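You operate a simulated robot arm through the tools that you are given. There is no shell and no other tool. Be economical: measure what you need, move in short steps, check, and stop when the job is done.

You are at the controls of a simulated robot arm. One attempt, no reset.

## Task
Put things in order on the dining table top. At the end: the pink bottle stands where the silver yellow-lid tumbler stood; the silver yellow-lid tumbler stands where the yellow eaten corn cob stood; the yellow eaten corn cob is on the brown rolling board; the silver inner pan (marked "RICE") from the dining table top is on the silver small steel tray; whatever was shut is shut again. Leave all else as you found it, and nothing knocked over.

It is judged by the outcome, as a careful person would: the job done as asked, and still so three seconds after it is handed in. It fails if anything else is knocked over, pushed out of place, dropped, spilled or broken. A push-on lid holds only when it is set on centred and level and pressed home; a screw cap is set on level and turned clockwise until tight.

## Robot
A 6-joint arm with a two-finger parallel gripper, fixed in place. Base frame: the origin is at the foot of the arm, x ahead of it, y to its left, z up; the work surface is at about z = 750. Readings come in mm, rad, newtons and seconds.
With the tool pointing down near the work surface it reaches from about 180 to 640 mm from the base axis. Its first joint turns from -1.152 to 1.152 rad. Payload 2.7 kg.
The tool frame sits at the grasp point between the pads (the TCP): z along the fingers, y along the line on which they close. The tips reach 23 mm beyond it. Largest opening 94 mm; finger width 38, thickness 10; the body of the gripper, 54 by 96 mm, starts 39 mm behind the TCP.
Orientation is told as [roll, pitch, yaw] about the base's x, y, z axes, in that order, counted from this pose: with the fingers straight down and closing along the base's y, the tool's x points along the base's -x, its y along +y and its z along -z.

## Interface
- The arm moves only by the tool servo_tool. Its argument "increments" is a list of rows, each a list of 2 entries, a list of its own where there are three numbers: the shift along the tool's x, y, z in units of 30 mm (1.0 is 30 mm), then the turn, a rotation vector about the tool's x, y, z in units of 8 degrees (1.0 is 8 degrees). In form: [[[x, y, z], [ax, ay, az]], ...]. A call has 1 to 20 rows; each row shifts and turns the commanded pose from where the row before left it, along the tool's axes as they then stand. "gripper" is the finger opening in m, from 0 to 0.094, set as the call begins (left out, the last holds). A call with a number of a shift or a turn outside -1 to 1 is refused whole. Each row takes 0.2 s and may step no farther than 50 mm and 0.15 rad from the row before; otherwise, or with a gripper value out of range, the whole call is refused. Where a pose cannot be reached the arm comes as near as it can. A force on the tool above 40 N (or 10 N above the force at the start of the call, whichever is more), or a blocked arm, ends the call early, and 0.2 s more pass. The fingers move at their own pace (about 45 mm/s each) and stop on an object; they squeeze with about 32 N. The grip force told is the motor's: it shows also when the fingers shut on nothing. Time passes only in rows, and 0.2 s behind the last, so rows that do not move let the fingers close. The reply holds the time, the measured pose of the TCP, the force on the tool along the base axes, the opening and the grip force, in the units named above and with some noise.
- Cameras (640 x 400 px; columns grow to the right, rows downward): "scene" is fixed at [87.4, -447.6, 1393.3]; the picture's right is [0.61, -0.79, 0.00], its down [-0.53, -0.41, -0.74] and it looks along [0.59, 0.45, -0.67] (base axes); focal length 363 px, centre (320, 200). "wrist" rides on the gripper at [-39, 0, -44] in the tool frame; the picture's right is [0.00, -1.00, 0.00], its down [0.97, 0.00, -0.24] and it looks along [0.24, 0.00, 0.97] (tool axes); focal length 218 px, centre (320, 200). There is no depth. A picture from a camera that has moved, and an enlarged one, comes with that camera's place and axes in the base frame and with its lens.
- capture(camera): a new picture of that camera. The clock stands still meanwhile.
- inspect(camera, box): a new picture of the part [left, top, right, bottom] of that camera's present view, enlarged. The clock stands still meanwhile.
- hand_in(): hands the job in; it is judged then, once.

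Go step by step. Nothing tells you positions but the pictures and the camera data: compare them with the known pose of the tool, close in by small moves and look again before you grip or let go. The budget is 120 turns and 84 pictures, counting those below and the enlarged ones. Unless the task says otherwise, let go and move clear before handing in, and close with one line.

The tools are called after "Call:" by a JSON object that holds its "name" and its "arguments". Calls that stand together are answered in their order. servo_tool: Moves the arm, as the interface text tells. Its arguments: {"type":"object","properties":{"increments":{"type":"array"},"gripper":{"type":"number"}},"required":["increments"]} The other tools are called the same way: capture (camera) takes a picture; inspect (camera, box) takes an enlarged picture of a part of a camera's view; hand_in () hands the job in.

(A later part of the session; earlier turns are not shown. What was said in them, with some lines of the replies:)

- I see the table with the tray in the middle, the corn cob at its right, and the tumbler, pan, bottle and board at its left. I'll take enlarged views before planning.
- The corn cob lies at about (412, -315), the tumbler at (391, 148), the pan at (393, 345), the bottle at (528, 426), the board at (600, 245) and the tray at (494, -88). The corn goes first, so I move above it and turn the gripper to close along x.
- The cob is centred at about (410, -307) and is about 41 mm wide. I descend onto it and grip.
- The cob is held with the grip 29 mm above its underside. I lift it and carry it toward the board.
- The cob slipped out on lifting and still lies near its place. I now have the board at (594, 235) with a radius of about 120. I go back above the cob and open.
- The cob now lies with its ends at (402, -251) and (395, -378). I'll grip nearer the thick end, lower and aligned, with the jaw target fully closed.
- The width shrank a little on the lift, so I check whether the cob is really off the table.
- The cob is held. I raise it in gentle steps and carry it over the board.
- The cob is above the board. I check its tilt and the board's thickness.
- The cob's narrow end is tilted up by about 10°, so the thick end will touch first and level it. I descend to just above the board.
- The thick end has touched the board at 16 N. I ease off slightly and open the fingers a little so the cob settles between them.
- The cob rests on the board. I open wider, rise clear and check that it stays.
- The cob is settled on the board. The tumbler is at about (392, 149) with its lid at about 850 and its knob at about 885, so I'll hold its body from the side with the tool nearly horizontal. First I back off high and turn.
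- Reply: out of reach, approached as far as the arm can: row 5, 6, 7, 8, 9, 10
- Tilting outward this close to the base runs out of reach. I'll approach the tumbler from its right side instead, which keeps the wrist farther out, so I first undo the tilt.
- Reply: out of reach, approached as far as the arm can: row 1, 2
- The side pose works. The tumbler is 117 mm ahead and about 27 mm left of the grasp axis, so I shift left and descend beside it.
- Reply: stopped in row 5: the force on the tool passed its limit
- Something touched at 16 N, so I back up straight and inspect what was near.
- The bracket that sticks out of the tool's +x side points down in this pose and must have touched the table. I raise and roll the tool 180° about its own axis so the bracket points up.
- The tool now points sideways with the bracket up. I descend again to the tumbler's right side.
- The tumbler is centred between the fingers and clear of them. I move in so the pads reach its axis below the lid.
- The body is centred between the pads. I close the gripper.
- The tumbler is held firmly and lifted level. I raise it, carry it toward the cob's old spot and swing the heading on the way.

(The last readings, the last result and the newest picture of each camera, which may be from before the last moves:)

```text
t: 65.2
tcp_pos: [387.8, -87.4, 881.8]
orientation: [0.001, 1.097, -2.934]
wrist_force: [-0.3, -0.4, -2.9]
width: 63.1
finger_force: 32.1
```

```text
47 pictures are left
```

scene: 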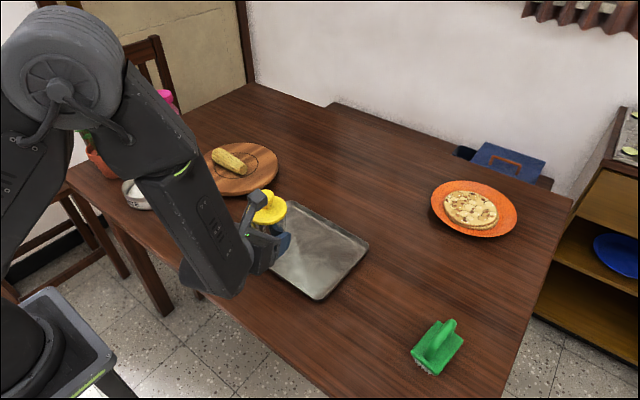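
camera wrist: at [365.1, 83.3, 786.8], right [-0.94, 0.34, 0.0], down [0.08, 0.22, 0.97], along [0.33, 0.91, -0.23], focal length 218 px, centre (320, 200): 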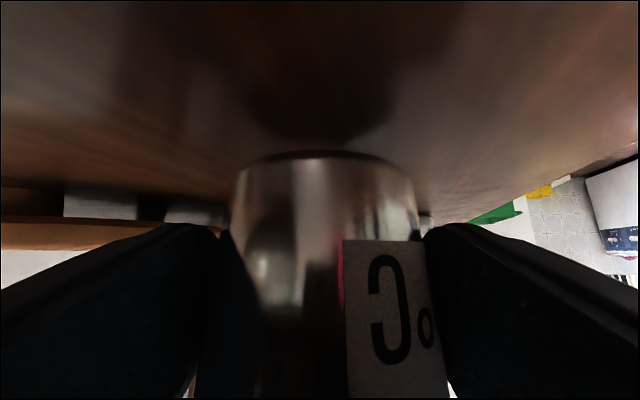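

Call:
{"name": "servo_tool", "arguments": {"increments": [[[-0.0775, 0.914, -0.15], [0, 0, 0]], [[-0.0775, 0.914, -0.15], [0, 0, 0]], [[-0.0775, 0.914, -0.15], [0, 0, 0]], [[-0.0775, 0.914, -0.15], [0, 0, 0]], [[-0.0775, 0.914, -0.15], [0, 0, 0]], [[-0.0775, 0.914, -0.15], [0, 0, 0]], [[-0.0775, 0.914, -0.15], [0, 0, 0]], [[-0.0775, 0.914, -0.15], [0, 0, 0]], [[0, 0, 0], [0, 0, 0]]]}}

Call:
{"name": "capture", "arguments": {"camera": "scene"}}

Call:
{"name": "capture", "arguments": {"camera": "wrist"}}

```text
t: 67.2
tcp_pos: [396.3, -311.4, 880.4]
orientation: [-0.002, 1.096, -2.933]
wrist_force: [0.1, -0.1, -3.2]
width: 63.4
finger_force: 32.2
```

```text
46 pictures are left
```

scene: 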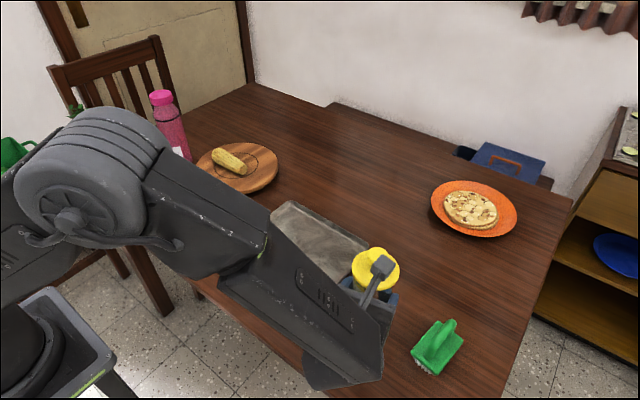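

```text
45 pictures are left
camera wrist: at [339.9, -322.9, 866.2], right [-0.21, 0.98, 0.0], down [0.22, 0.05, 0.97], along [0.95, 0.2, -0.23], focal length 218 px, centre (320, 200)
```

wrist: 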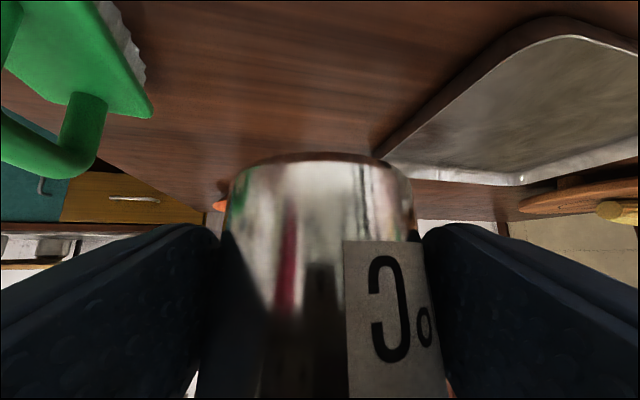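

Call:
{"name": "servo_tool", "arguments": {"increments": [[[-0.647, -0.01, 0.31], [0, 0, 0]], [[-0.647, -0.01, 0.31], [0, 0, 0]], [[-0.647, -0.01, 0.31], [0, 0, 0]], [[-0.647, -0.01, 0.31], [0, 0, 0]], [[0, 0, 0], [0, 0, 0]]]}}

Call:
{"name": "servo_tool", "arguments": {"increments": [[[-0.06, 0, 0.031], [0, 0, 0]], [[-0.06, 0, 0.031], [0, 0, 0]], [[-0.05, 0, 0.025], [0, 0, 0]], [[0, 0, 0], [0, 0, 0]]]}}

Call:
{"name": "inspect", "arguments": {"camera": "scene", "box": [290, 230, 490, 392]}}

```text
t: 68.4
tcp_pos: [392.8, -309.3, 795.2]
orientation: [-0.002, 1.096, -2.934]
wrist_force: [-0.1, -0.1, -2.1]
width: 63.2
finger_force: 31.9
```

```text
t: 69.4
tcp_pos: [392.8, -309.2, 791.5]
orientation: [0.001, 1.097, -2.935]
wrist_force: [0.1, 0.1, -3.0]
width: 63.3
finger_force: 31.9
```

```text
2.47 times, centred on (390, 311) of scene
camera zoom: at [87.4, -447.6, 1393.3], right [0.61, -0.79, 0.0], down [-0.53, -0.41, -0.74], along [0.59, 0.45, -0.67], focal length 897 px, centre (147, -74)
```

zoom: 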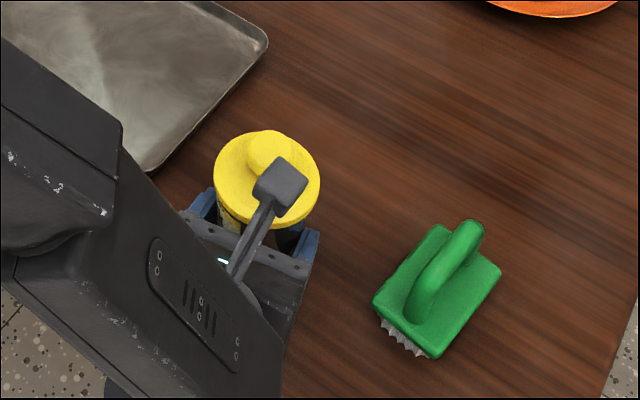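

The tumbler hangs about 4 mm above the table over the right spot. I lower it in millimetre steps.

Call:
{"name": "servo_tool", "arguments": {"increments": [[[-0.03, 0, 0.0155], [0, 0, 0]], [[-0.03, 0, 0.0155], [0, 0, 0]], [[-0.03, 0, 0.0155], [0, 0, 0]], [[0, 0, 0], [0, 0, 0]]]}}

Call:
{"name": "servo_tool", "arguments": {"increments": [[[-0.03, 0, 0.0155], [0, 0, 0]], [[0, 0, 0], [0, 0, 0]]]}}

```text
t: 70.4
tcp_pos: [392.3, -308.9, 788.1]
orientation: [-0.001, 1.096, -2.934]
wrist_force: [-0.4, -0.1, -3.7]
width: 63.4
finger_force: 32.5
```

```text
t: 71.0
tcp_pos: [392.6, -308.4, 787.0]
orientation: [0.0, 1.097, -2.934]
wrist_force: [-1.8, 1.3, 2.0]
width: 63.2
finger_force: 32.0
```

It touches the table now. I release it and back straight out.

Call:
{"name": "servo_tool", "arguments": {"increments": [[[0, 0, 0], [0, 0, 0]], [[0, 0, 0], [0, 0, 0]], [[0, 0, 0], [0, 0, 0]], [[0, 0, 0], [0, 0, 0]], [[0, 0, 0], [0, 0, 0]]], "gripper": 0.094}}

Call:
{"name": "servo_tool", "arguments": {"increments": [[[-0.2, 0, -0.4], [0, 0, 0]], [[-0.23, 0, -0.444], [0, 0, 0]], [[-0.23, 0, -0.444], [0, 0, 0]], [[-0.23, 0, -0.444], [0, 0, 0]], [[-0.23, 0, -0.444], [0, 0, 0]]]}}

Call:
{"name": "capture", "arguments": {"camera": "wrist"}}

Call:
{"name": "capture", "arguments": {"camera": "scene"}}

```text
t: 72.2
tcp_pos: [392.4, -308.2, 787.2]
orientation: [-0.001, 1.094, -2.934]
wrist_force: [0.4, -0.1, 0.0]
width: 93.9
finger_force: 0.0
```

```text
t: 73.4
tcp_pos: [327.2, -322.9, 787.1]
orientation: [0.001, 1.095, -2.932]
wrist_force: [0.1, 0.2, 0.0]
width: 94.1
finger_force: 0.0
out of reach, approached as far as the arm can: row 5
```

```text
43 pictures are left
camera wrist: at [272.6, -334.3, 772.6], right [-0.21, 0.98, 0.0], down [0.22, 0.05, 0.97], along [0.95, 0.2, -0.23], focal length 218 px, centre (320, 200)
```

wrist: 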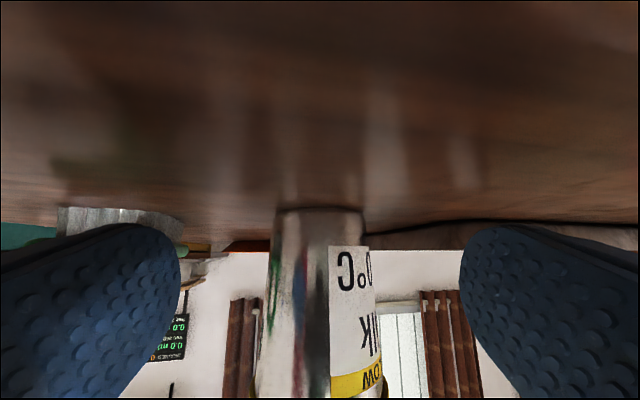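

```text
42 pictures are left
```

scene: 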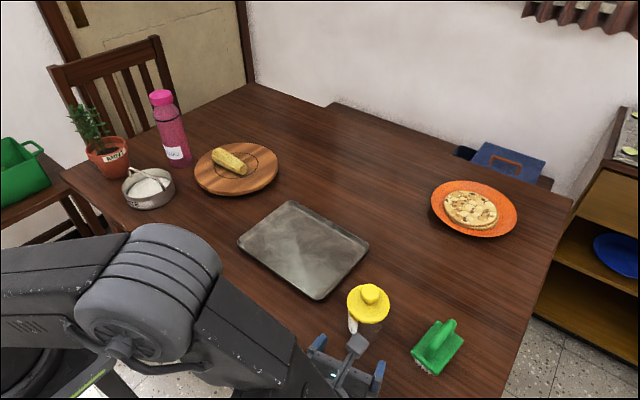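

The tumbler stands upright at the cob's old spot. Next is the bottle: I raise, move back to mid-table, swing the heading to 70° and tilt to about 80°.

Call:
{"name": "servo_tool", "arguments": {"increments": [[[0.89, 0, -0.46], [0, 0, 0]], [[0.89, 0, -0.46], [0, 0, 0]], [[0.89, 0, -0.46], [0, 0, 0]], [[0.89, 0, -0.46], [0, 0, 0]], [[0.89, 0, -0.46], [0, 0, 0]], [[0.89, 0, -0.46], [0, 0, 0]], [[0.207, -0.925, 0.4], [0, 0, 0]], [[0.207, -0.925, 0.4], [0, 0, 0]], [[0.207, -0.925, 0.4], [0, 0, 0]], [[0.207, -0.925, 0.4], [0, 0, 0]], [[0.207, -0.925, 0.4], [0, 0, 0]], [[0.207, -0.925, 0.4], [0, 0, 0]], [[0.207, -0.925, 0.4], [0, 0, 0]], [[0.207, -0.925, 0.4], [0, 0, 0]]]}}

Call:
{"name": "servo_tool", "arguments": {"increments": [[[0, 0, 0], [0.806, 0, -0.416]], [[0, 0, 0], [0.806, 0, -0.416]], [[0, 0, 0], [0.806, 0, -0.416]], [[0, 0, 0], [0.806, 0, -0.416]], [[0, 0, 0], [0.806, 0, -0.416]], [[0, 0, 0], [0.806, 0, -0.416]], [[0, 0, 0], [0.806, 0, -0.416]], [[0, 0, 0], [0.806, 0, -0.416]], [[0, 0, 0], [0, 0.72, 0]], [[0, 0, 0], [0, 0.72, 0]], [[0, 0, 0], [0, 0.72, 0]]]}}

Call:
{"name": "capture", "arguments": {"camera": "wrist"}}

Call:
{"name": "capture", "arguments": {"camera": "scene"}}

```text
t: 76.4
tcp_pos: [387.3, -83.9, 966.6]
orientation: [-0.002, 1.095, -2.935]
wrist_force: [-0.1, -0.6, 0.4]
width: 94.4
finger_force: 0.0
```

```text
t: 78.8
tcp_pos: [386.7, -82.5, 966.2]
orientation: [0.013, 1.399, -1.907]
wrist_force: [0.3, -0.1, 0.1]
width: 94.0
finger_force: 0.0
```

```text
41 pictures are left
camera wrist: at [370.6, -130.0, 935.1], right [-0.94, 0.34, 0.0], down [-0.03, -0.07, 1.0], along [0.34, 0.94, 0.07], focal length 218 px, centre (320, 200)
```

wrist: 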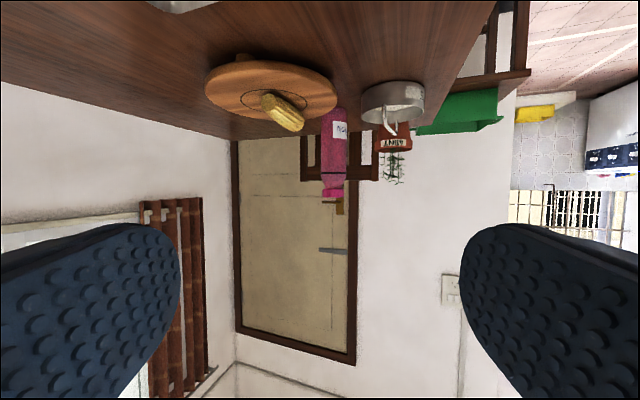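

```text
40 pictures are left
```

scene: 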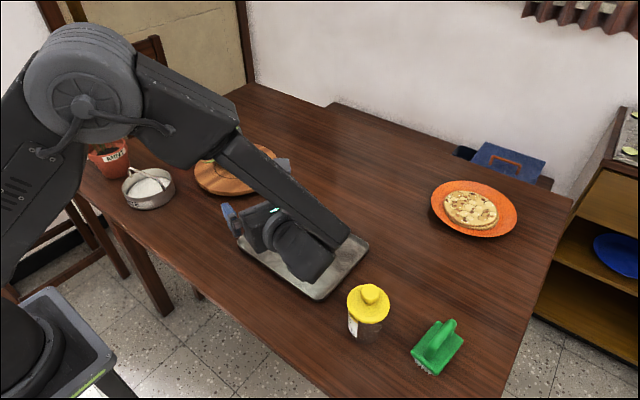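

The bottle is at about (530, 425), dead ahead. I move to a stand-off point 75 mm in front of it.

Call:
{"name": "servo_tool", "arguments": {"increments": [[[0.077, -0.067, 0.937], [0, 0, 0]], [[0.077, -0.067, 0.937], [0, 0, 0]], [[0.077, -0.067, 0.937], [0, 0, 0]], [[0.077, -0.067, 0.937], [0, 0, 0]], [[0.077, -0.067, 0.937], [0, 0, 0]], [[0.077, -0.067, 0.937], [0, 0, 0]], [[0.077, -0.067, 0.937], [0, 0, 0]], [[0.077, -0.067, 0.937], [0, 0, 0]], [[0.077, -0.067, 0.937], [0, 0, 0]], [[0.077, -0.067, 0.937], [0, 0, 0]], [[0.077, -0.067, 0.937], [0, 0, 0]], [[0.077, -0.067, 0.937], [0, 0, 0]], [[0.077, -0.067, 0.937], [0, 0, 0]], [[0.077, -0.067, 0.8], [0, 0, 0]], [[0.077, -0.067, 0.5], [0, 0, 0]], [[0.077, -0.067, 0.4], [0, 0, 0]]]}}

Call:
{"name": "capture", "arguments": {"camera": "wrist"}}

Call:
{"name": "inspect", "arguments": {"camera": "scene", "box": [90, 60, 300, 220]}}

```text
t: 82.2
tcp_pos: [499.2, 317.6, 930.3]
orientation: [0.006, 1.395, -1.914]
wrist_force: [-0.5, 0.5, 0.3]
width: 94.0
finger_force: 0.1
```

```text
39 pictures are left
camera wrist: at [482.7, 271.7, 899.3], right [-0.94, 0.34, 0.0], down [-0.02, -0.06, 1.0], along [0.34, 0.94, 0.07], focal length 218 px, centre (320, 200)
```

wrist: 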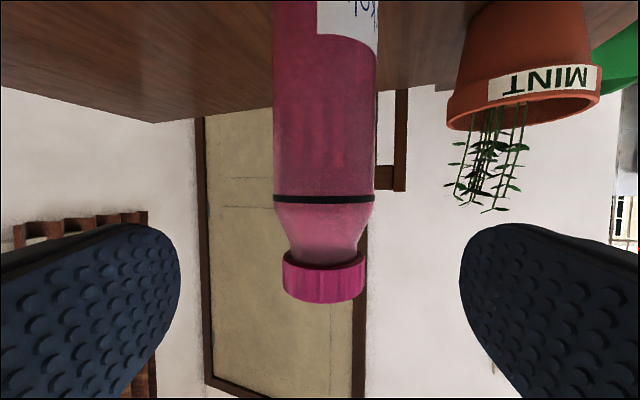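

```text
2.50 times, centred on (195, 140) of scene
camera zoom: at [87.4, -447.6, 1393.3], right [0.61, -0.79, 0.0], down [-0.53, -0.41, -0.74], along [0.59, 0.45, -0.67], focal length 908 px, centre (632, 350)
```

zoom: 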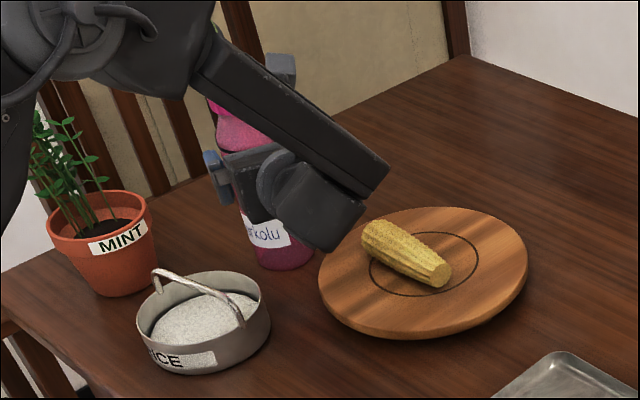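

The bottle is about 74 mm wide and its axis is roughly 106 mm ahead. I lower to z = 880 and move in.

Call:
{"name": "servo_tool", "arguments": {"increments": [[[-0.547, -0.037, 0.094], [0, 0, 0]], [[-0.547, -0.037, 0.094], [0, 0, 0]], [[-0.547, -0.037, 0.094], [0, 0, 0]], [[0.09, 0, 0.525], [0, 0, 0]], [[0.09, 0, 0.525], [0, 0, 0]], [[0, 0, 0], [0, 0, 0]]]}}

Call:
{"name": "capture", "arguments": {"camera": "wrist"}}

Call:
{"name": "inspect", "arguments": {"camera": "scene", "box": [90, 60, 300, 220]}}

```text
t: 83.6
tcp_pos: [507.2, 350.3, 880.1]
orientation: [0.009, 1.398, -1.911]
wrist_force: [-0.3, 0.3, 0.4]
width: 94.0
finger_force: 0.0
```

```text
37 pictures are left
camera wrist: at [491.6, 303.5, 849.2], right [-0.94, 0.34, 0.0], down [-0.03, -0.06, 1.0], along [0.34, 0.94, 0.07], focal length 218 px, centre (320, 200)
```

wrist: 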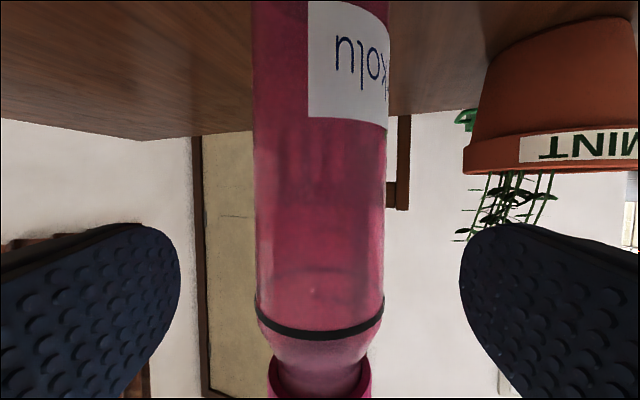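

```text
2.50 times, centred on (195, 140) of scene
camera zoom: at [87.4, -447.6, 1393.3], right [0.61, -0.79, 0.0], down [-0.53, -0.41, -0.74], along [0.59, 0.45, -0.67], focal length 908 px, centre (632, 350)
```

zoom: 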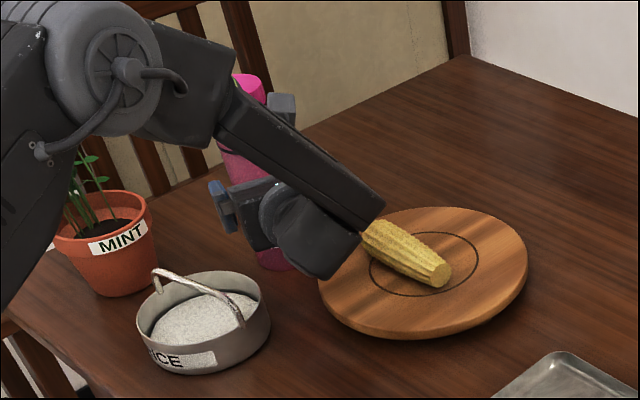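

The axis is about 66 mm ahead of the grasp point and well centred. I advance 57 mm and close.

Call:
{"name": "servo_tool", "arguments": {"increments": [[[0.064, 0, 0.374], [0, 0, 0]], [[0.064, 0, 0.374], [0, 0, 0]], [[0.064, 0, 0.374], [0, 0, 0]], [[0.064, 0, 0.374], [0, 0, 0]], [[0.064, 0, 0.374], [0, 0, 0]], [[0, 0, 0], [0, 0, 0]]]}}

Call:
{"name": "capture", "arguments": {"camera": "wrist"}}

```text
t: 85.0
tcp_pos: [526.3, 402.9, 881.1]
orientation: [0.009, 1.397, -1.909]
wrist_force: [-0.3, 0.8, 0.0]
width: 94.0
finger_force: 0.1
```

```text
35 pictures are left
camera wrist: at [509.9, 356.5, 849.9], right [-0.94, 0.34, 0.0], down [-0.03, -0.06, 1.0], along [0.34, 0.94, 0.07], focal length 218 px, centre (320, 200)
```

wrist: 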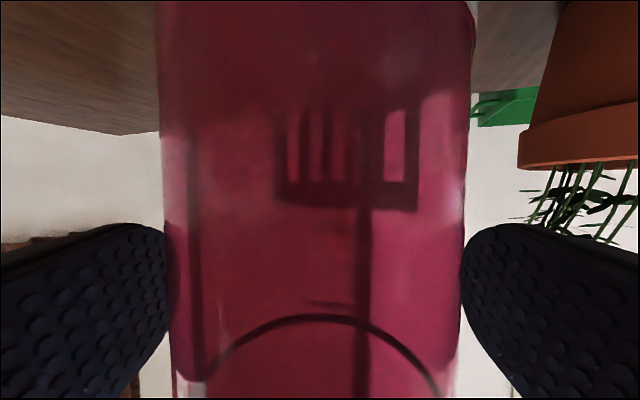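

Call:
{"name": "servo_tool", "arguments": {"increments": [[[0, 0, 0], [0, 0, 0]], [[0, 0, 0], [0, 0, 0]], [[0, 0, 0], [0, 0, 0]], [[0, 0, 0], [0, 0, 0]], [[0, 0, 0], [0, 0, 0]]], "gripper": 0.0}}

Call:
{"name": "servo_tool", "arguments": {"increments": [[[0.17, 0, -0.03], [0, 0, 0]], [[0.17, 0, -0.03], [0, 0, 0]], [[0.17, 0, -0.03], [0, 0, 0]], [[0.17, 0, -0.03], [0, 0, 0]], [[0, 0, 0], [0, 0, 0]]]}}

Call:
{"name": "inspect", "arguments": {"camera": "scene", "box": [90, 60, 300, 220]}}

```text
t: 86.2
tcp_pos: [526.6, 403.0, 881.3]
orientation: [0.012, 1.398, -1.908]
wrist_force: [-0.4, -0.2, 1.1]
width: 64.7
finger_force: 32.0
```

```text
t: 87.4
tcp_pos: [526.7, 403.6, 901.3]
orientation: [0.009, 1.397, -1.91]
wrist_force: [0.0, -0.4, -0.6]
width: 65.0
finger_force: 32.6
```

```text
2.50 times, centred on (195, 140) of scene
camera zoom: at [87.4, -447.6, 1393.3], right [0.61, -0.79, 0.0], down [-0.53, -0.41, -0.74], along [0.59, 0.45, -0.67], focal length 908 px, centre (632, 350)
```

zoom: 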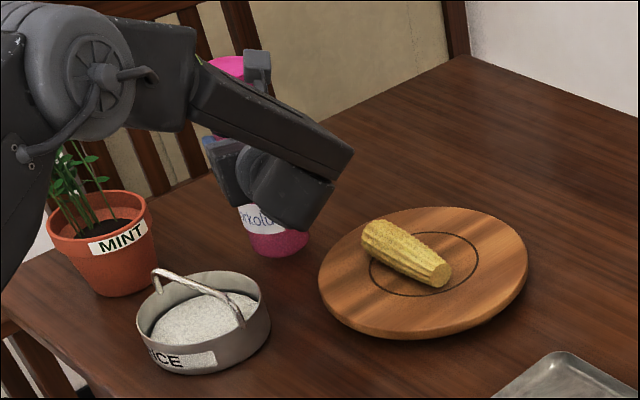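

The bottle is held and lifted. I raise it above the pan and board and carry it to the tumbler's old place.

Call:
{"name": "servo_tool", "arguments": {"increments": [[[0.755, 0, -0.13], [0, 0, 0]], [[0.755, 0, -0.13], [0, 0, 0]], [[0.755, 0, -0.13], [0, 0, 0]], [[0.755, 0, -0.13], [0, 0, 0]], [[0.755, 0, -0.13], [0, 0, 0]], [[-0.138, -0.127, -0.8], [0, 0, 0]], [[-0.138, -0.127, -0.8], [0, 0, 0]], [[-0.138, -0.127, -0.8], [0, 0, 0]], [[-0.138, -0.127, -0.8], [0, 0, 0]], [[-0.138, -0.127, -0.8], [0, 0, 0]], [[-0.138, -0.127, -0.8], [0, 0, 0]], [[-0.138, -0.127, -0.8], [0, 0, 0]], [[-0.138, -0.127, -0.8], [0, 0, 0]], [[-0.138, -0.127, -0.8], [0, 0, 0]], [[-0.138, -0.127, -0.8], [0, 0, 0]], [[-0.138, -0.127, -0.8], [0, 0, 0]], [[-0.138, -0.127, -0.8], [0, 0, 0]], [[0, 0, 0], [0, 0, 0]]]}}

Call:
{"name": "capture", "arguments": {"camera": "scene"}}

```text
t: 91.2
tcp_pos: [384.6, 143.1, 1018.0]
orientation: [0.014, 1.398, -1.908]
wrist_force: [1.4, 0.1, -0.5]
width: 64.9
finger_force: 32.0
```

```text
33 pictures are left
```

scene: 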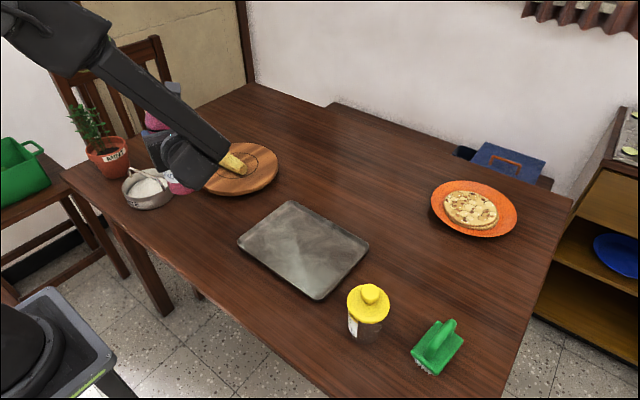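

Call:
{"name": "servo_tool", "arguments": {"increments": [[[-0.71, 0.012, 0.123], [0, 0, 0]], [[-0.71, 0.012, 0.123], [0, 0, 0]], [[-0.71, 0.012, 0.123], [0, 0, 0]], [[-0.71, 0.012, 0.123], [0, 0, 0]], [[-0.71, 0.012, 0.123], [0, 0, 0]], [[-0.6, 0.012, 0.104], [0, 0, 0]], [[0, 0, 0], [0, 0, 0]]]}}

Call:
{"name": "inspect", "arguments": {"camera": "scene", "box": [90, 90, 300, 250]}}

```text
t: 92.8
tcp_pos: [385.9, 145.4, 890.9]
orientation: [0.01, 1.399, -1.909]
wrist_force: [-0.8, 0.2, -1.9]
width: 64.8
finger_force: 32.4
```

```text
2.50 times, centred on (195, 170) of scene
camera zoom: at [87.4, -447.6, 1393.3], right [0.61, -0.79, 0.0], down [-0.53, -0.41, -0.74], along [0.59, 0.45, -0.67], focal length 908 px, centre (632, 275)
```

zoom: 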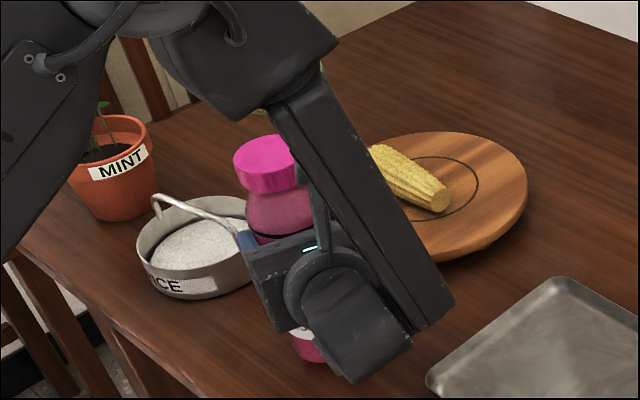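

The bottle is about 10 mm above the table at (389, 153). I lower it slowly to contact.

Call:
{"name": "servo_tool", "arguments": {"increments": [[[-0.066, 0, 0.011], [0, 0, 0]], [[-0.066, 0, 0.011], [0, 0, 0]], [[-0.066, 0, 0.011], [0, 0, 0]], [[-0.066, 0, 0.011], [0, 0, 0]], [[0, 0, 0], [0, 0, 0]]]}}

Call:
{"name": "servo_tool", "arguments": {"increments": [[[-0.033, 0, 0.005], [0, 0, 0]], [[0, 0, 0], [0, 0, 0]]]}}

```text
t: 94.0
tcp_pos: [386.4, 143.6, 882.2]
orientation: [0.011, 1.399, -1.907]
wrist_force: [-0.5, 0.6, -1.0]
width: 64.7
finger_force: 32.0
```

```text
t: 94.6
tcp_pos: [385.9, 143.3, 882.1]
orientation: [0.009, 1.399, -1.91]
wrist_force: [-0.8, -0.8, 7.4]
width: 64.9
finger_force: 32.0
```

It is in contact. I release it and retreat straight back.

Call:
{"name": "servo_tool", "arguments": {"increments": [[[0, 0, 0], [0, 0, 0]], [[0, 0, 0], [0, 0, 0]], [[0, 0, 0], [0, 0, 0]], [[0, 0, 0], [0, 0, 0]]], "gripper": 0.094}}

Call:
{"name": "servo_tool", "arguments": {"increments": [[[-0.09, 0, -0.5], [0, 0, 0]], [[-0.09, 0, -0.5], [0, 0, 0]], [[-0.13, 0, -0.76], [0, 0, 0]], [[-0.13, 0, -0.76], [0, 0, 0]], [[-0.13, 0, -0.76], [0, 0, 0]]]}}

Call:
{"name": "capture", "arguments": {"camera": "scene"}}

Call:
{"name": "capture", "arguments": {"camera": "wrist"}}

```text
t: 95.6
tcp_pos: [386.1, 142.9, 881.2]
orientation: [0.01, 1.398, -1.91]
wrist_force: [0.2, 0.1, 0.1]
width: 94.0
finger_force: 0.1
```

```text
t: 96.8
tcp_pos: [353.7, 47.9, 880.7]
orientation: [0.01, 1.399, -1.908]
wrist_force: [0.3, 0.4, 0.3]
width: 93.8
finger_force: 0.1
```

```text
31 pictures are left
```

scene: 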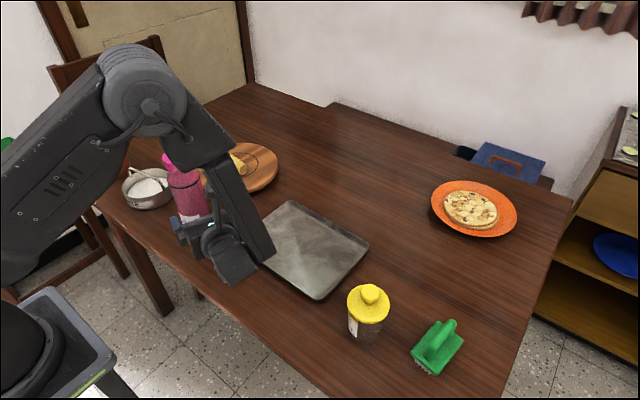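

```text
30 pictures are left
camera wrist: at [336.9, 2.1, 849.6], right [-0.94, 0.34, 0.0], down [-0.03, -0.06, 1.0], along [0.34, 0.94, 0.07], focal length 218 px, centre (320, 200)
```

wrist: 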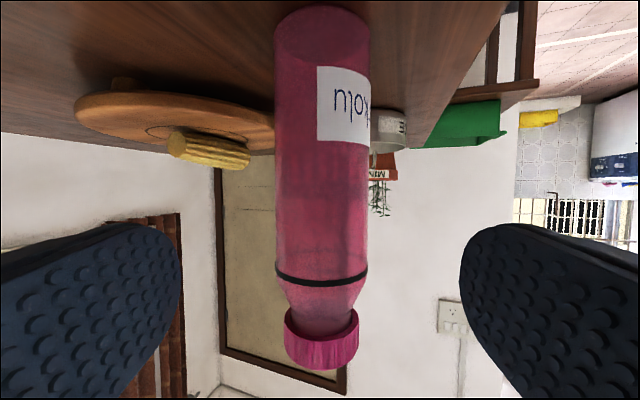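

The bottle stands in the tumbler's old place. Next is the pan, by its bail handle: I raise, bring the tool vertical, then turn it so the bracket faces away from the plant.

Call:
{"name": "servo_tool", "arguments": {"increments": [[[0.9, 0, -0.155], [0, 0, 0]], [[0.9, 0, -0.155], [0, 0, 0]], [[0.9, 0, -0.155], [0, 0, 0]], [[0.9, 0, -0.155], [0, 0, 0]], [[0, 0, 0], [0, -0.91, 0]], [[0, 0, 0], [0, -0.91, 0]], [[0, 0, 0], [0, -0.91, 0]], [[0, 0, 0], [0, -0.91, 0]], [[0, 0, 0], [0, -0.91, 0]], [[0, 0, 0], [0, -0.91, 0]], [[0, 0, 0], [0, -0.91, 0]], [[0, 0, 0], [0, -0.91, 0]], [[0, 0, 0], [0, -0.91, 0]], [[0, 0, 0], [0, -0.91, 0]], [[0, 0, 0], [0, -0.91, 0]]]}}

Call:
{"name": "servo_tool", "arguments": {"increments": [[[0, 0, 0], [0, 0, -1]], [[0, 0, 0], [0, 0, -1]], [[0, 0, 0], [0, 0, -1]], [[0, 0, 0], [0, 0, -1]], [[0, 0, 0], [0, 0, -1]], [[0, 0, 0], [0, 0, -1]], [[0, 0, 0], [0, 0, -1]], [[0, 0, 0], [0, 0, -1]], [[0, 0, 0], [0, 0, -1]], [[0, 0, 0], [0, 0, -1]], [[0, 0, 0], [0, 0, -1]], [[0, 0, 0], [0, 0, -1]], [[0, 0, 0], [0, 0, -1]], [[0, 0, 0], [0, 0, -1]], [[0, 0, 0], [0, 0, -1]], [[0, 0, 0], [0, 0, -1]], [[0, 0, 0], [0, 0, -1]], [[0, 0, 0], [0, 0, -1]], [[0, 0, 0], [0, 0, -1]], [[0, 0, 0], [0, 0, -1]]]}}

Call:
{"name": "servo_tool", "arguments": {"increments": [[[0, 0, 0], [0, 0, -1]], [[0, 0, 0], [0, 0, -1]], [[0, 0, 0], [0, 0, -1]], [[0, 0, 0], [0, 0, -1]], [[0, 0, 0], [0, 0, -1]], [[0, 0, 0], [0, 0, -1]]]}}

```text
t: 100.0
tcp_pos: [352.2, 49.4, 990.8]
orientation: [0.0, -0.004, -1.921]
wrist_force: [-0.9, -0.2, 0.0]
width: 94.0
finger_force: 0.1
```

```text
t: 104.2
tcp_pos: [353.2, 49.7, 991.1]
orientation: [-0.001, 0.001, 0.875]
wrist_force: [1.0, 0.7, 0.9]
width: 93.9
finger_force: 0.0
```

```text
t: 105.6
tcp_pos: [351.2, 48.6, 992.2]
orientation: [-0.001, 0.003, 1.713]
wrist_force: [0.4, -0.7, 0.3]
width: 93.8
finger_force: 0.0
```

Call:
{"name": "servo_tool", "arguments": {"increments": [[[0, 0, -1], [0, 0, 0]], [[0, 0, -1], [0, 0, 0]], [[-0.957, -0.275, 0], [0, 0, 0]], [[-0.957, -0.275, 0], [0, 0, 0]], [[-0.957, -0.275, 0], [0, 0, 0]], [[-0.957, -0.275, 0], [0, 0, 0]], [[-0.957, -0.275, 0], [0, 0, 0]], [[-0.957, -0.275, 0], [0, 0, 0]], [[-0.957, -0.275, 0], [0, 0, 0]], [[-0.957, -0.275, 0], [0, 0, 0]], [[-0.957, -0.275, 0], [0, 0, 0]], [[-0.957, -0.275, 0], [0, 0, 0]], [[0, 0, 1], [0, 0, 0]], [[0, 0, 1], [0, 0, 0]]]}}

Call:
{"name": "capture", "arguments": {"camera": "wrist"}}

Call:
{"name": "inspect", "arguments": {"camera": "scene", "box": [80, 80, 290, 240]}}

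```text
t: 108.6
tcp_pos: [392.9, 347.1, 990.1]
orientation: [-0.002, 0.001, 1.71]
wrist_force: [-0.5, 0.2, 0.7]
width: 94.0
finger_force: 0.0
```

```text
29 pictures are left
camera wrist: at [388.3, 385.4, 1034.4], right [0.99, 0.14, 0.0], down [0.13, -0.96, 0.24], along [0.04, -0.24, -0.97], focal length 218 px, centre (320, 200)
```

wrist: 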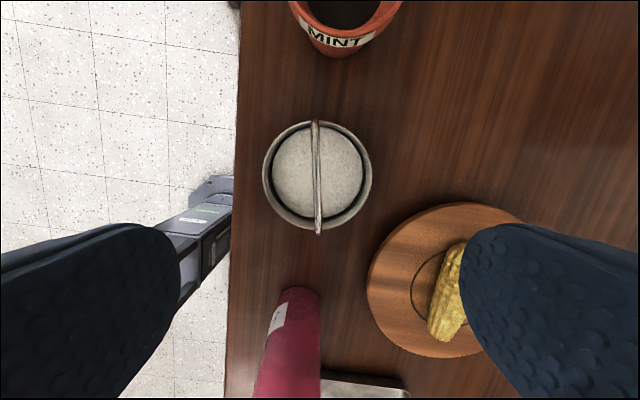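

```text
2.50 times, centred on (185, 160) of scene
camera zoom: at [87.4, -447.6, 1393.3], right [0.61, -0.79, 0.0], down [-0.53, -0.41, -0.74], along [0.59, 0.45, -0.67], focal length 908 px, centre (658, 300)
```

zoom: 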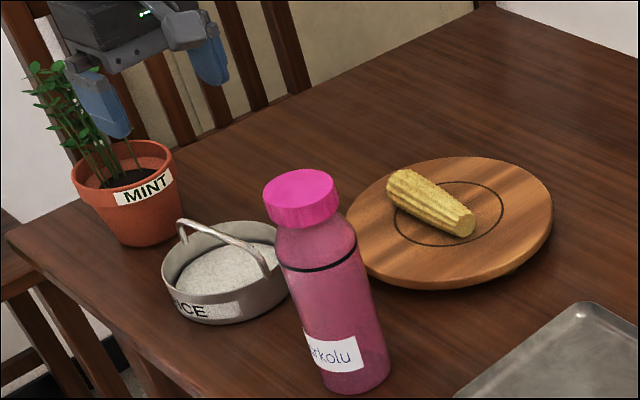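

The pan's centre is at about (391, 354), and its handle runs along the picture's vertical, matching the fingers. I centre, narrow the opening and descend part way.

Call:
{"name": "servo_tool", "arguments": {"increments": [[[-0.27, 0.03, 0.7], [0, 0, 0]], [[0, 0, 0.9], [0, 0, 0]], [[0, 0, 0.9], [0, 0, 0]], [[0, 0, 0.9], [0, 0, 0]], [[0, 0, 0.9], [0, 0, 0]], [[0, 0, 0], [0, 0, 0]]], "gripper": 0.05}}

Call:
{"name": "capture", "arguments": {"camera": "wrist"}}

Call:
{"name": "inspect", "arguments": {"camera": "scene", "box": [90, 110, 230, 230]}}

```text
t: 110.0
tcp_pos: [393.1, 353.0, 861.4]
orientation: [-0.001, 0.003, 1.711]
wrist_force: [0.1, 0.8, 0.0]
width: 50.1
finger_force: 0.0
```

```text
27 pictures are left
camera wrist: at [387.0, 392.0, 904.9], right [0.99, 0.14, 0.0], down [0.14, -0.96, 0.24], along [0.04, -0.24, -0.97], focal length 218 px, centre (320, 200)
```

wrist: 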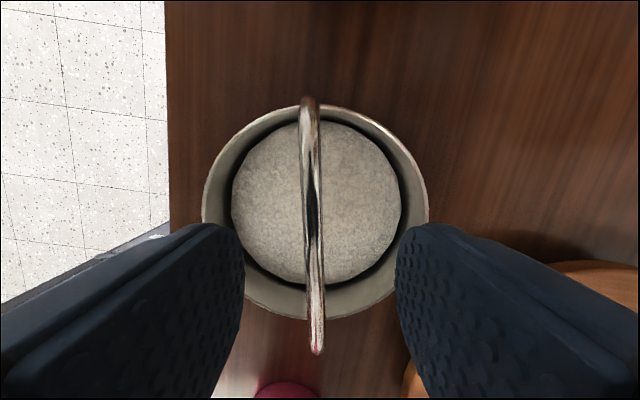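

```text
3.33 times, centred on (160, 170) of scene
camera zoom: at [87.4, -447.6, 1393.3], right [0.61, -0.79, 0.0], down [-0.53, -0.41, -0.74], along [0.59, 0.45, -0.67], focal length 1211 px, centre (853, 300)
```

zoom: 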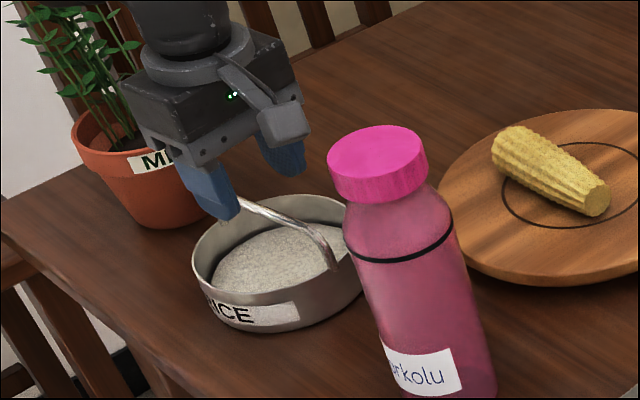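

The handle bar is at about z = 820 and the rim at 793. I shift 2.5 mm to centre, go down to 825 and close on the bar.

Call:
{"name": "servo_tool", "arguments": {"increments": [[[0, 0.083, 0.4], [0, 0, 0]], [[0, 0, 0.4], [0, 0, 0]], [[0, 0, 0.4], [0, 0, 0]], [[0, 0, 0], [0, 0, 0]]]}}

Call:
{"name": "servo_tool", "arguments": {"increments": [[[0, 0, 0], [0, 0, 0]], [[0, 0, 0], [0, 0, 0]], [[0, 0, 0], [0, 0, 0]], [[0, 0, 0], [0, 0, 0]], [[0, 0, 0], [0, 0, 0]]], "gripper": 0.0}}

Call:
{"name": "capture", "arguments": {"camera": "wrist"}}

```text
t: 111.0
tcp_pos: [387.4, 351.3, 825.3]
orientation: [-0.002, 0.003, 1.711]
wrist_force: [-1.6, 0.6, 0.2]
width: 49.8
finger_force: 0.1
```

```text
t: 112.2
tcp_pos: [389.3, 352.1, 825.2]
orientation: [-0.002, 0.001, 1.71]
wrist_force: [0.4, 0.5, 0.3]
width: 8.7
finger_force: 31.9
```

```text
25 pictures are left
camera wrist: at [383.7, 391.1, 869.5], right [0.99, 0.14, 0.0], down [0.14, -0.96, 0.24], along [0.04, -0.24, -0.97], focal length 218 px, centre (320, 200)
```

wrist: 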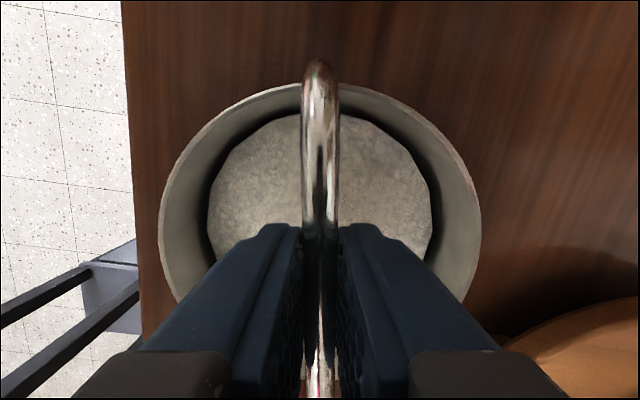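

The bar is gripped at 8.7 mm wide. I lift a little and check that the pan comes up level.

Call:
{"name": "servo_tool", "arguments": {"increments": [[[0, 0, -0.15], [0, 0, 0]], [[0, 0, -0.2], [0, 0, 0]], [[0, 0, -0.3], [0, 0, 0]], [[0, 0, -0.35], [0, 0, 0]], [[0, 0, 0], [0, 0, 0]]]}}

Call:
{"name": "inspect", "arguments": {"camera": "scene", "box": [90, 110, 230, 230]}}

Call:
{"name": "capture", "arguments": {"camera": "wrist"}}

```text
t: 113.4
tcp_pos: [388.8, 351.3, 854.8]
orientation: [-0.002, 0.002, 1.709]
wrist_force: [-0.4, -0.8, -2.7]
width: 9.0
finger_force: 31.7
```

```text
3.33 times, centred on (160, 170) of scene
camera zoom: at [87.4, -447.5, 1393.4], right [0.61, -0.79, 0.0], down [-0.53, -0.41, -0.74], along [0.59, 0.45, -0.67], focal length 1211 px, centre (853, 300)
```

zoom: 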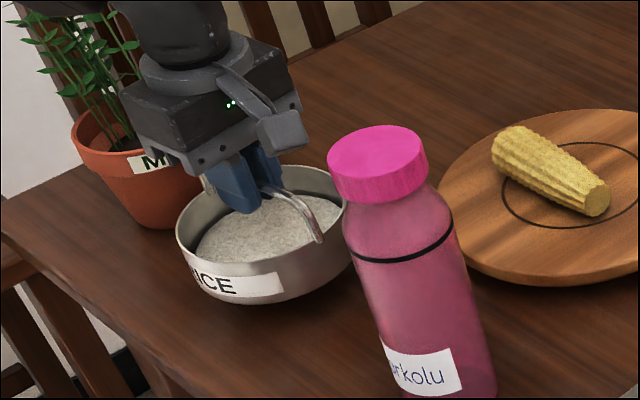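

```text
23 pictures are left
camera wrist: at [383.3, 390.6, 900.1], right [0.99, 0.14, 0.0], down [0.14, -0.96, 0.24], along [0.03, -0.24, -0.97], focal length 218 px, centre (320, 200)
```

wrist: 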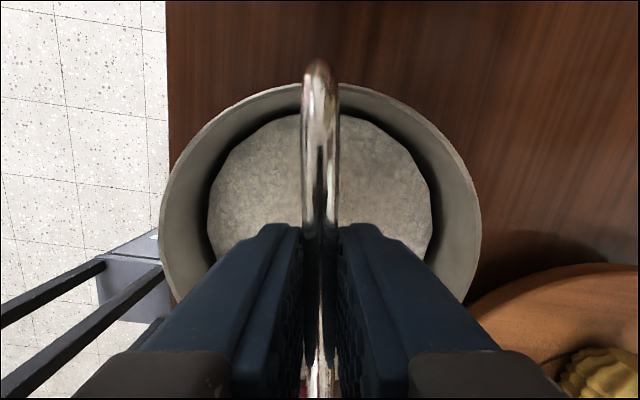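

The pan is held level. I raise it and carry it around the bottle, over the board's near part, toward the tray.

Call:
{"name": "servo_tool", "arguments": {"increments": [[[0, 0, -0.5], [0, 0, 0]], [[0, 0, -0.8], [0, 0, 0]], [[0, 0, -0.9], [0, 0, 0]], [[0, 0, -0.8], [0, 0, 0]], [[0, 0, -0.4], [0, 0, 0]], [[0.2, -0.35, 0], [0, 0, 0]], [[0.4, -0.7, 0], [0, 0, 0]], [[0.448, -0.755, 0], [0, 0, 0]], [[0.448, -0.755, 0], [0, 0, 0]], [[0.448, -0.755, 0], [0, 0, 0]], [[0.448, -0.755, 0], [0, 0, 0]], [[0.298, -0.455, 0], [0, 0, 0]], [[0, 0, 0], [0, 0, 0]]]}}

Call:
{"name": "servo_tool", "arguments": {"increments": [[[0.4, 0.06, 0], [0, 0, 0]], [[0.8, 0.11, 0], [0, 0, 0]], [[0.9, 0.13, 0], [0, 0, 0]], [[0.9, 0.13, 0], [0, 0, 0]], [[0.9, 0.13, 0], [0, 0, 0]], [[0.9, 0.13, 0], [0, 0, 0]], [[0.9, 0.13, 0], [0, 0, 0]], [[0.9, 0.13, 0], [0, 0, 0]], [[0.9, 0.13, 0], [0, 0, 0]], [[0.9, 0.13, 0], [0, 0, 0]], [[0.84, 0.09, 0], [0, 0, 0]], [[0.685, 0.34, 0], [0, 0, 0]], [[0.685, 0.34, 0], [0, 0, 0]], [[0.685, 0.34, 0], [0, 0, 0]], [[0.45, 0.2, 0], [0, 0, 0]], [[0.235, 0.14, 0], [0, 0, 0]], [[0, 0, 0], [0, 0, 0]]]}}

Call:
{"name": "capture", "arguments": {"camera": "scene"}}

Call:
{"name": "capture", "arguments": {"camera": "wrist"}}

```text
t: 116.2
tcp_pos: [533.9, 293.0, 958.4]
orientation: [-0.002, 0.002, 1.71]
wrist_force: [0.1, 0.4, -2.8]
width: 9.2
finger_force: 32.6
```

```text
t: 119.8
tcp_pos: [506.5, -76.2, 958.2]
orientation: [-0.002, 0.002, 1.71]
wrist_force: [-0.1, 0.2, -2.1]
width: 8.9
finger_force: 32.3
```

```text
22 pictures are left
```

scene: 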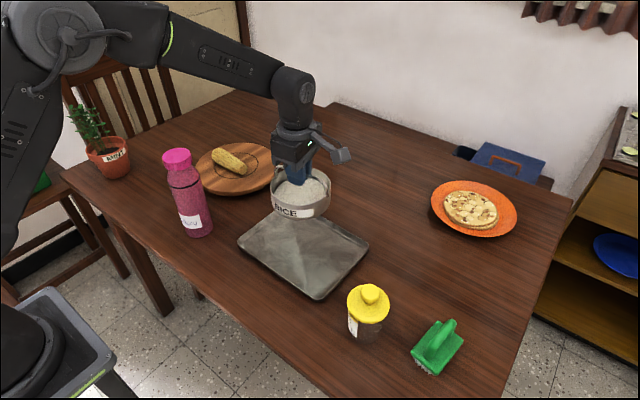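

```text
21 pictures are left
camera wrist: at [500.6, -36.5, 1002.4], right [0.99, 0.14, 0.0], down [0.14, -0.96, 0.24], along [0.04, -0.24, -0.97], focal length 218 px, centre (320, 200)
```

wrist: 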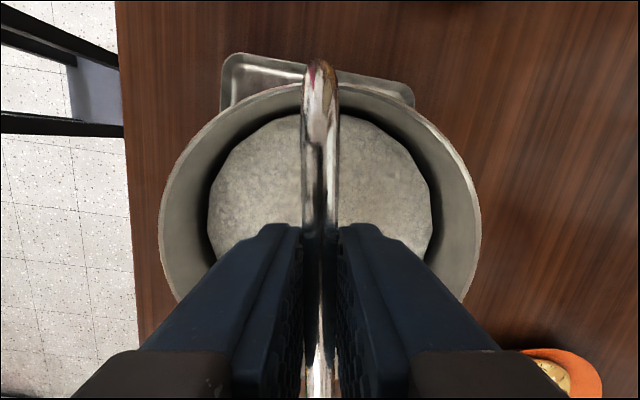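

The pan is above the tray's middle. I lower it most of the way and look again.

Call:
{"name": "servo_tool", "arguments": {"increments": [[[0, 0.05, 0.5], [0, 0, 0]], [[0, 0.05, 0.8], [0, 0, 0]], [[0, 0.05, 0.8], [0, 0, 0]], [[0, 0, 0.8], [0, 0, 0]], [[0, 0, 0.5], [0, 0, 0]], [[0, 0, 0.3], [0, 0, 0]], [[0, 0, 0], [0, 0, 0]]]}}

Call:
{"name": "inspect", "arguments": {"camera": "scene", "box": [220, 150, 400, 310]}}

```text
t: 121.4
tcp_pos: [501.9, -76.9, 848.8]
orientation: [-0.002, 0.002, 1.711]
wrist_force: [-0.4, 0.8, -3.0]
width: 8.8
finger_force: 32.0
```

```text
2.50 times, centred on (310, 230) of scene
camera zoom: at [87.4, -447.6, 1393.3], right [0.61, -0.79, 0.0], down [-0.53, -0.41, -0.74], along [0.59, 0.45, -0.67], focal length 908 px, centre (345, 125)
```

zoom: 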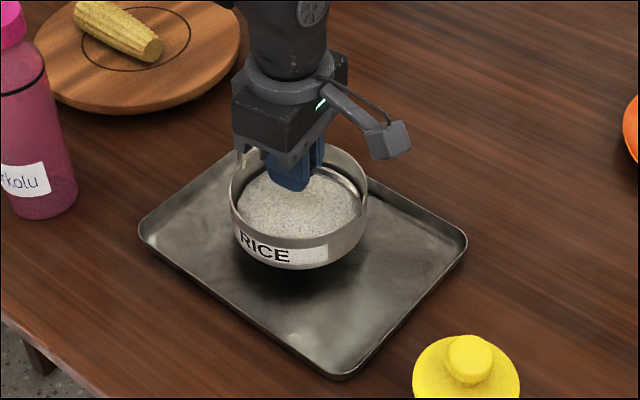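

It is well centred over the tray. I lower the last 20 mm in small steps, watching the force.

Call:
{"name": "servo_tool", "arguments": {"increments": [[[0, 0, 0.17], [0, 0, 0]], [[0, 0, 0.15], [0, 0, 0]], [[0, 0, 0.13], [0, 0, 0]], [[0, 0, 0.1], [0, 0, 0]], [[0, 0, 0], [0, 0, 0]]]}}

Call:
{"name": "servo_tool", "arguments": {"increments": [[[0, 0, 0.06], [0, 0, 0]], [[0, 0, 0], [0, 0, 0]]]}}

```text
t: 122.6
tcp_pos: [500.9, -75.6, 831.6]
orientation: [-0.002, 0.001, 1.71]
wrist_force: [0.6, 0.1, -3.1]
width: 9.1
finger_force: 32.3
```

```text
t: 123.2
tcp_pos: [501.3, -74.7, 829.5]
orientation: [-0.002, 0.002, 1.711]
wrist_force: [-0.1, 0.3, -2.0]
width: 8.9
finger_force: 32.1
```

Call:
{"name": "servo_tool", "arguments": {"increments": [[[0, 0, 0.04], [0, 0, 0]], [[0, 0, 0], [0, 0, 0]]]}}

Call:
{"name": "servo_tool", "arguments": {"increments": [[[0, 0, 0.03], [0, 0, 0]], [[0, 0, 0], [0, 0, 0]]]}}

```text
t: 123.8
tcp_pos: [502.0, -75.0, 829.7]
orientation: [-0.003, 0.002, 1.71]
wrist_force: [-4.5, 0.5, 9.6]
width: 9.1
finger_force: 32.0
```

```text
t: 124.4
tcp_pos: [501.5, -75.8, 830.2]
orientation: [-0.006, 0.001, 1.712]
wrist_force: [-1.7, 1.4, 22.8]
width: 9.5
finger_force: 32.7
```

The pan rests on the tray. I ease up a millimetre, open the fingers and rise clear.

Call:
{"name": "servo_tool", "arguments": {"increments": [[[0, 0, -0.05], [0, 0, 0]], [[0, 0, 0], [0, 0, 0]]]}}

Call:
{"name": "servo_tool", "arguments": {"increments": [[[0, 0, 0], [0, 0, 0]], [[0, 0, 0], [0, 0, 0]], [[0, 0, 0], [0, 0, 0]], [[0, 0, -0.4], [0, 0, 0]], [[0, 0, -0.8], [0, 0, 0]], [[0, 0, -1], [0, 0, 0]], [[0, 0, -1], [0, 0, 0]], [[0, 0, -1], [0, 0, 0]], [[0, 0, -1], [0, 0, 0]], [[0, 0, -1], [0, 0, 0]]], "gripper": 0.045}}

Call:
{"name": "capture", "arguments": {"camera": "scene"}}

Call:
{"name": "capture", "arguments": {"camera": "wrist"}}

```text
t: 125.0
tcp_pos: [503.2, -74.4, 829.4]
orientation: [-0.006, 0.002, 1.713]
wrist_force: [6.3, 1.7, 17.8]
width: 9.2
finger_force: 31.7
```

```text
t: 127.2
tcp_pos: [499.4, -75.6, 1014.6]
orientation: [-0.001, 0.002, 1.711]
wrist_force: [0.8, -0.4, -0.1]
width: 44.8
finger_force: 0.1
```

```text
19 pictures are left
```

scene: 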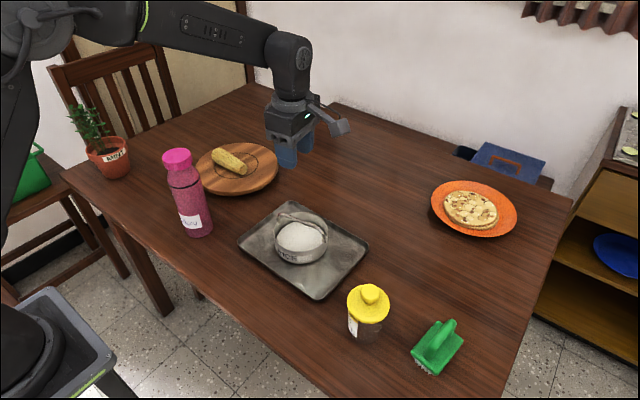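

```text
18 pictures are left
camera wrist: at [494.4, -36.0, 1058.7], right [0.99, 0.14, 0.0], down [0.14, -0.96, 0.24], along [0.03, -0.24, -0.97], focal length 218 px, centre (320, 200)
```

wrist: 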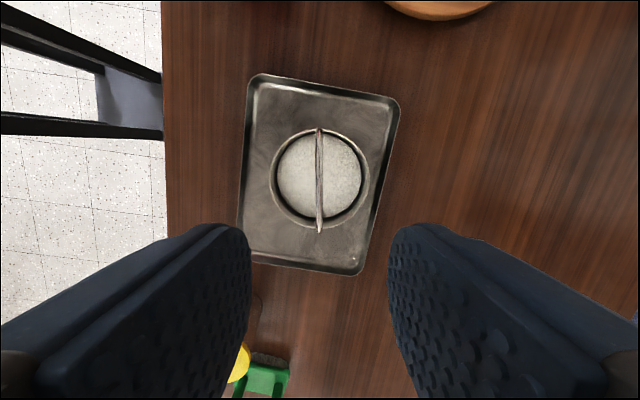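

Everything is in place. I take one last close look at the tumbler's lid and the bottle before handing in.

Call:
{"name": "inspect", "arguments": {"camera": "scene", "box": [300, 260, 480, 390]}}

Call:
{"name": "inspect", "arguments": {"camera": "scene", "box": [130, 120, 380, 310]}}

```text
3.08 times, centred on (390, 325) of scene
camera zoom: at [87.4, -447.6, 1393.3], right [0.61, -0.79, 0.0], down [-0.53, -0.41, -0.74], along [0.59, 0.45, -0.67], focal length 1118 px, centre (105, -185)
```

zoom: 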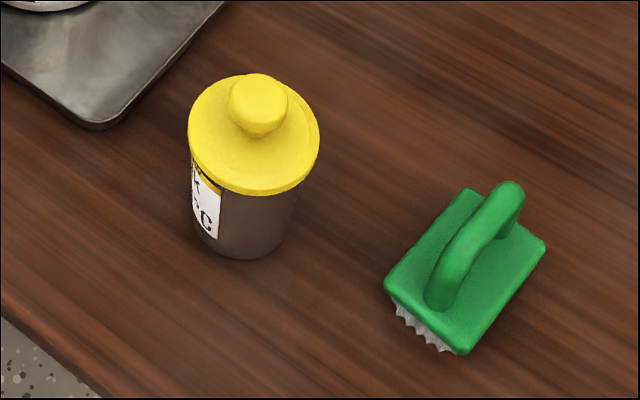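

```text
2.11 times, centred on (255, 215) of scene
camera zoom: at [87.4, -447.6, 1393.3], right [0.61, -0.79, 0.0], down [-0.53, -0.41, -0.74], along [0.59, 0.45, -0.67], focal length 765 px, centre (457, 168)
```

zoom: 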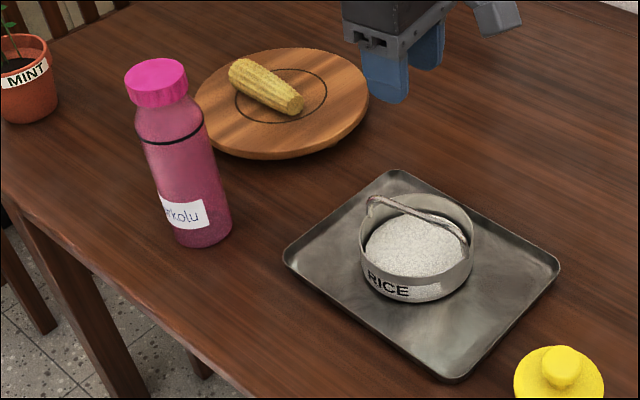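

The tumbler's lid is seated and level, the bottle stands upright, the cob lies on the board and the pan sits on the tray. The arm is clear, so I hand in.

Call:
{"name": "hand_in", "arguments": {}}

```text
The job is handed in.
```

The job is handed in: the bottle is in the tumbler's old place, the tumbler (lid still on) in the cob's old place, the cob on the board and the rice pan on the tray. The cob slipped once at its old spot before I re-gripped it, and the tool touched something once, probably the table. Nothing was knocked over or moved out of place in the final pictures.
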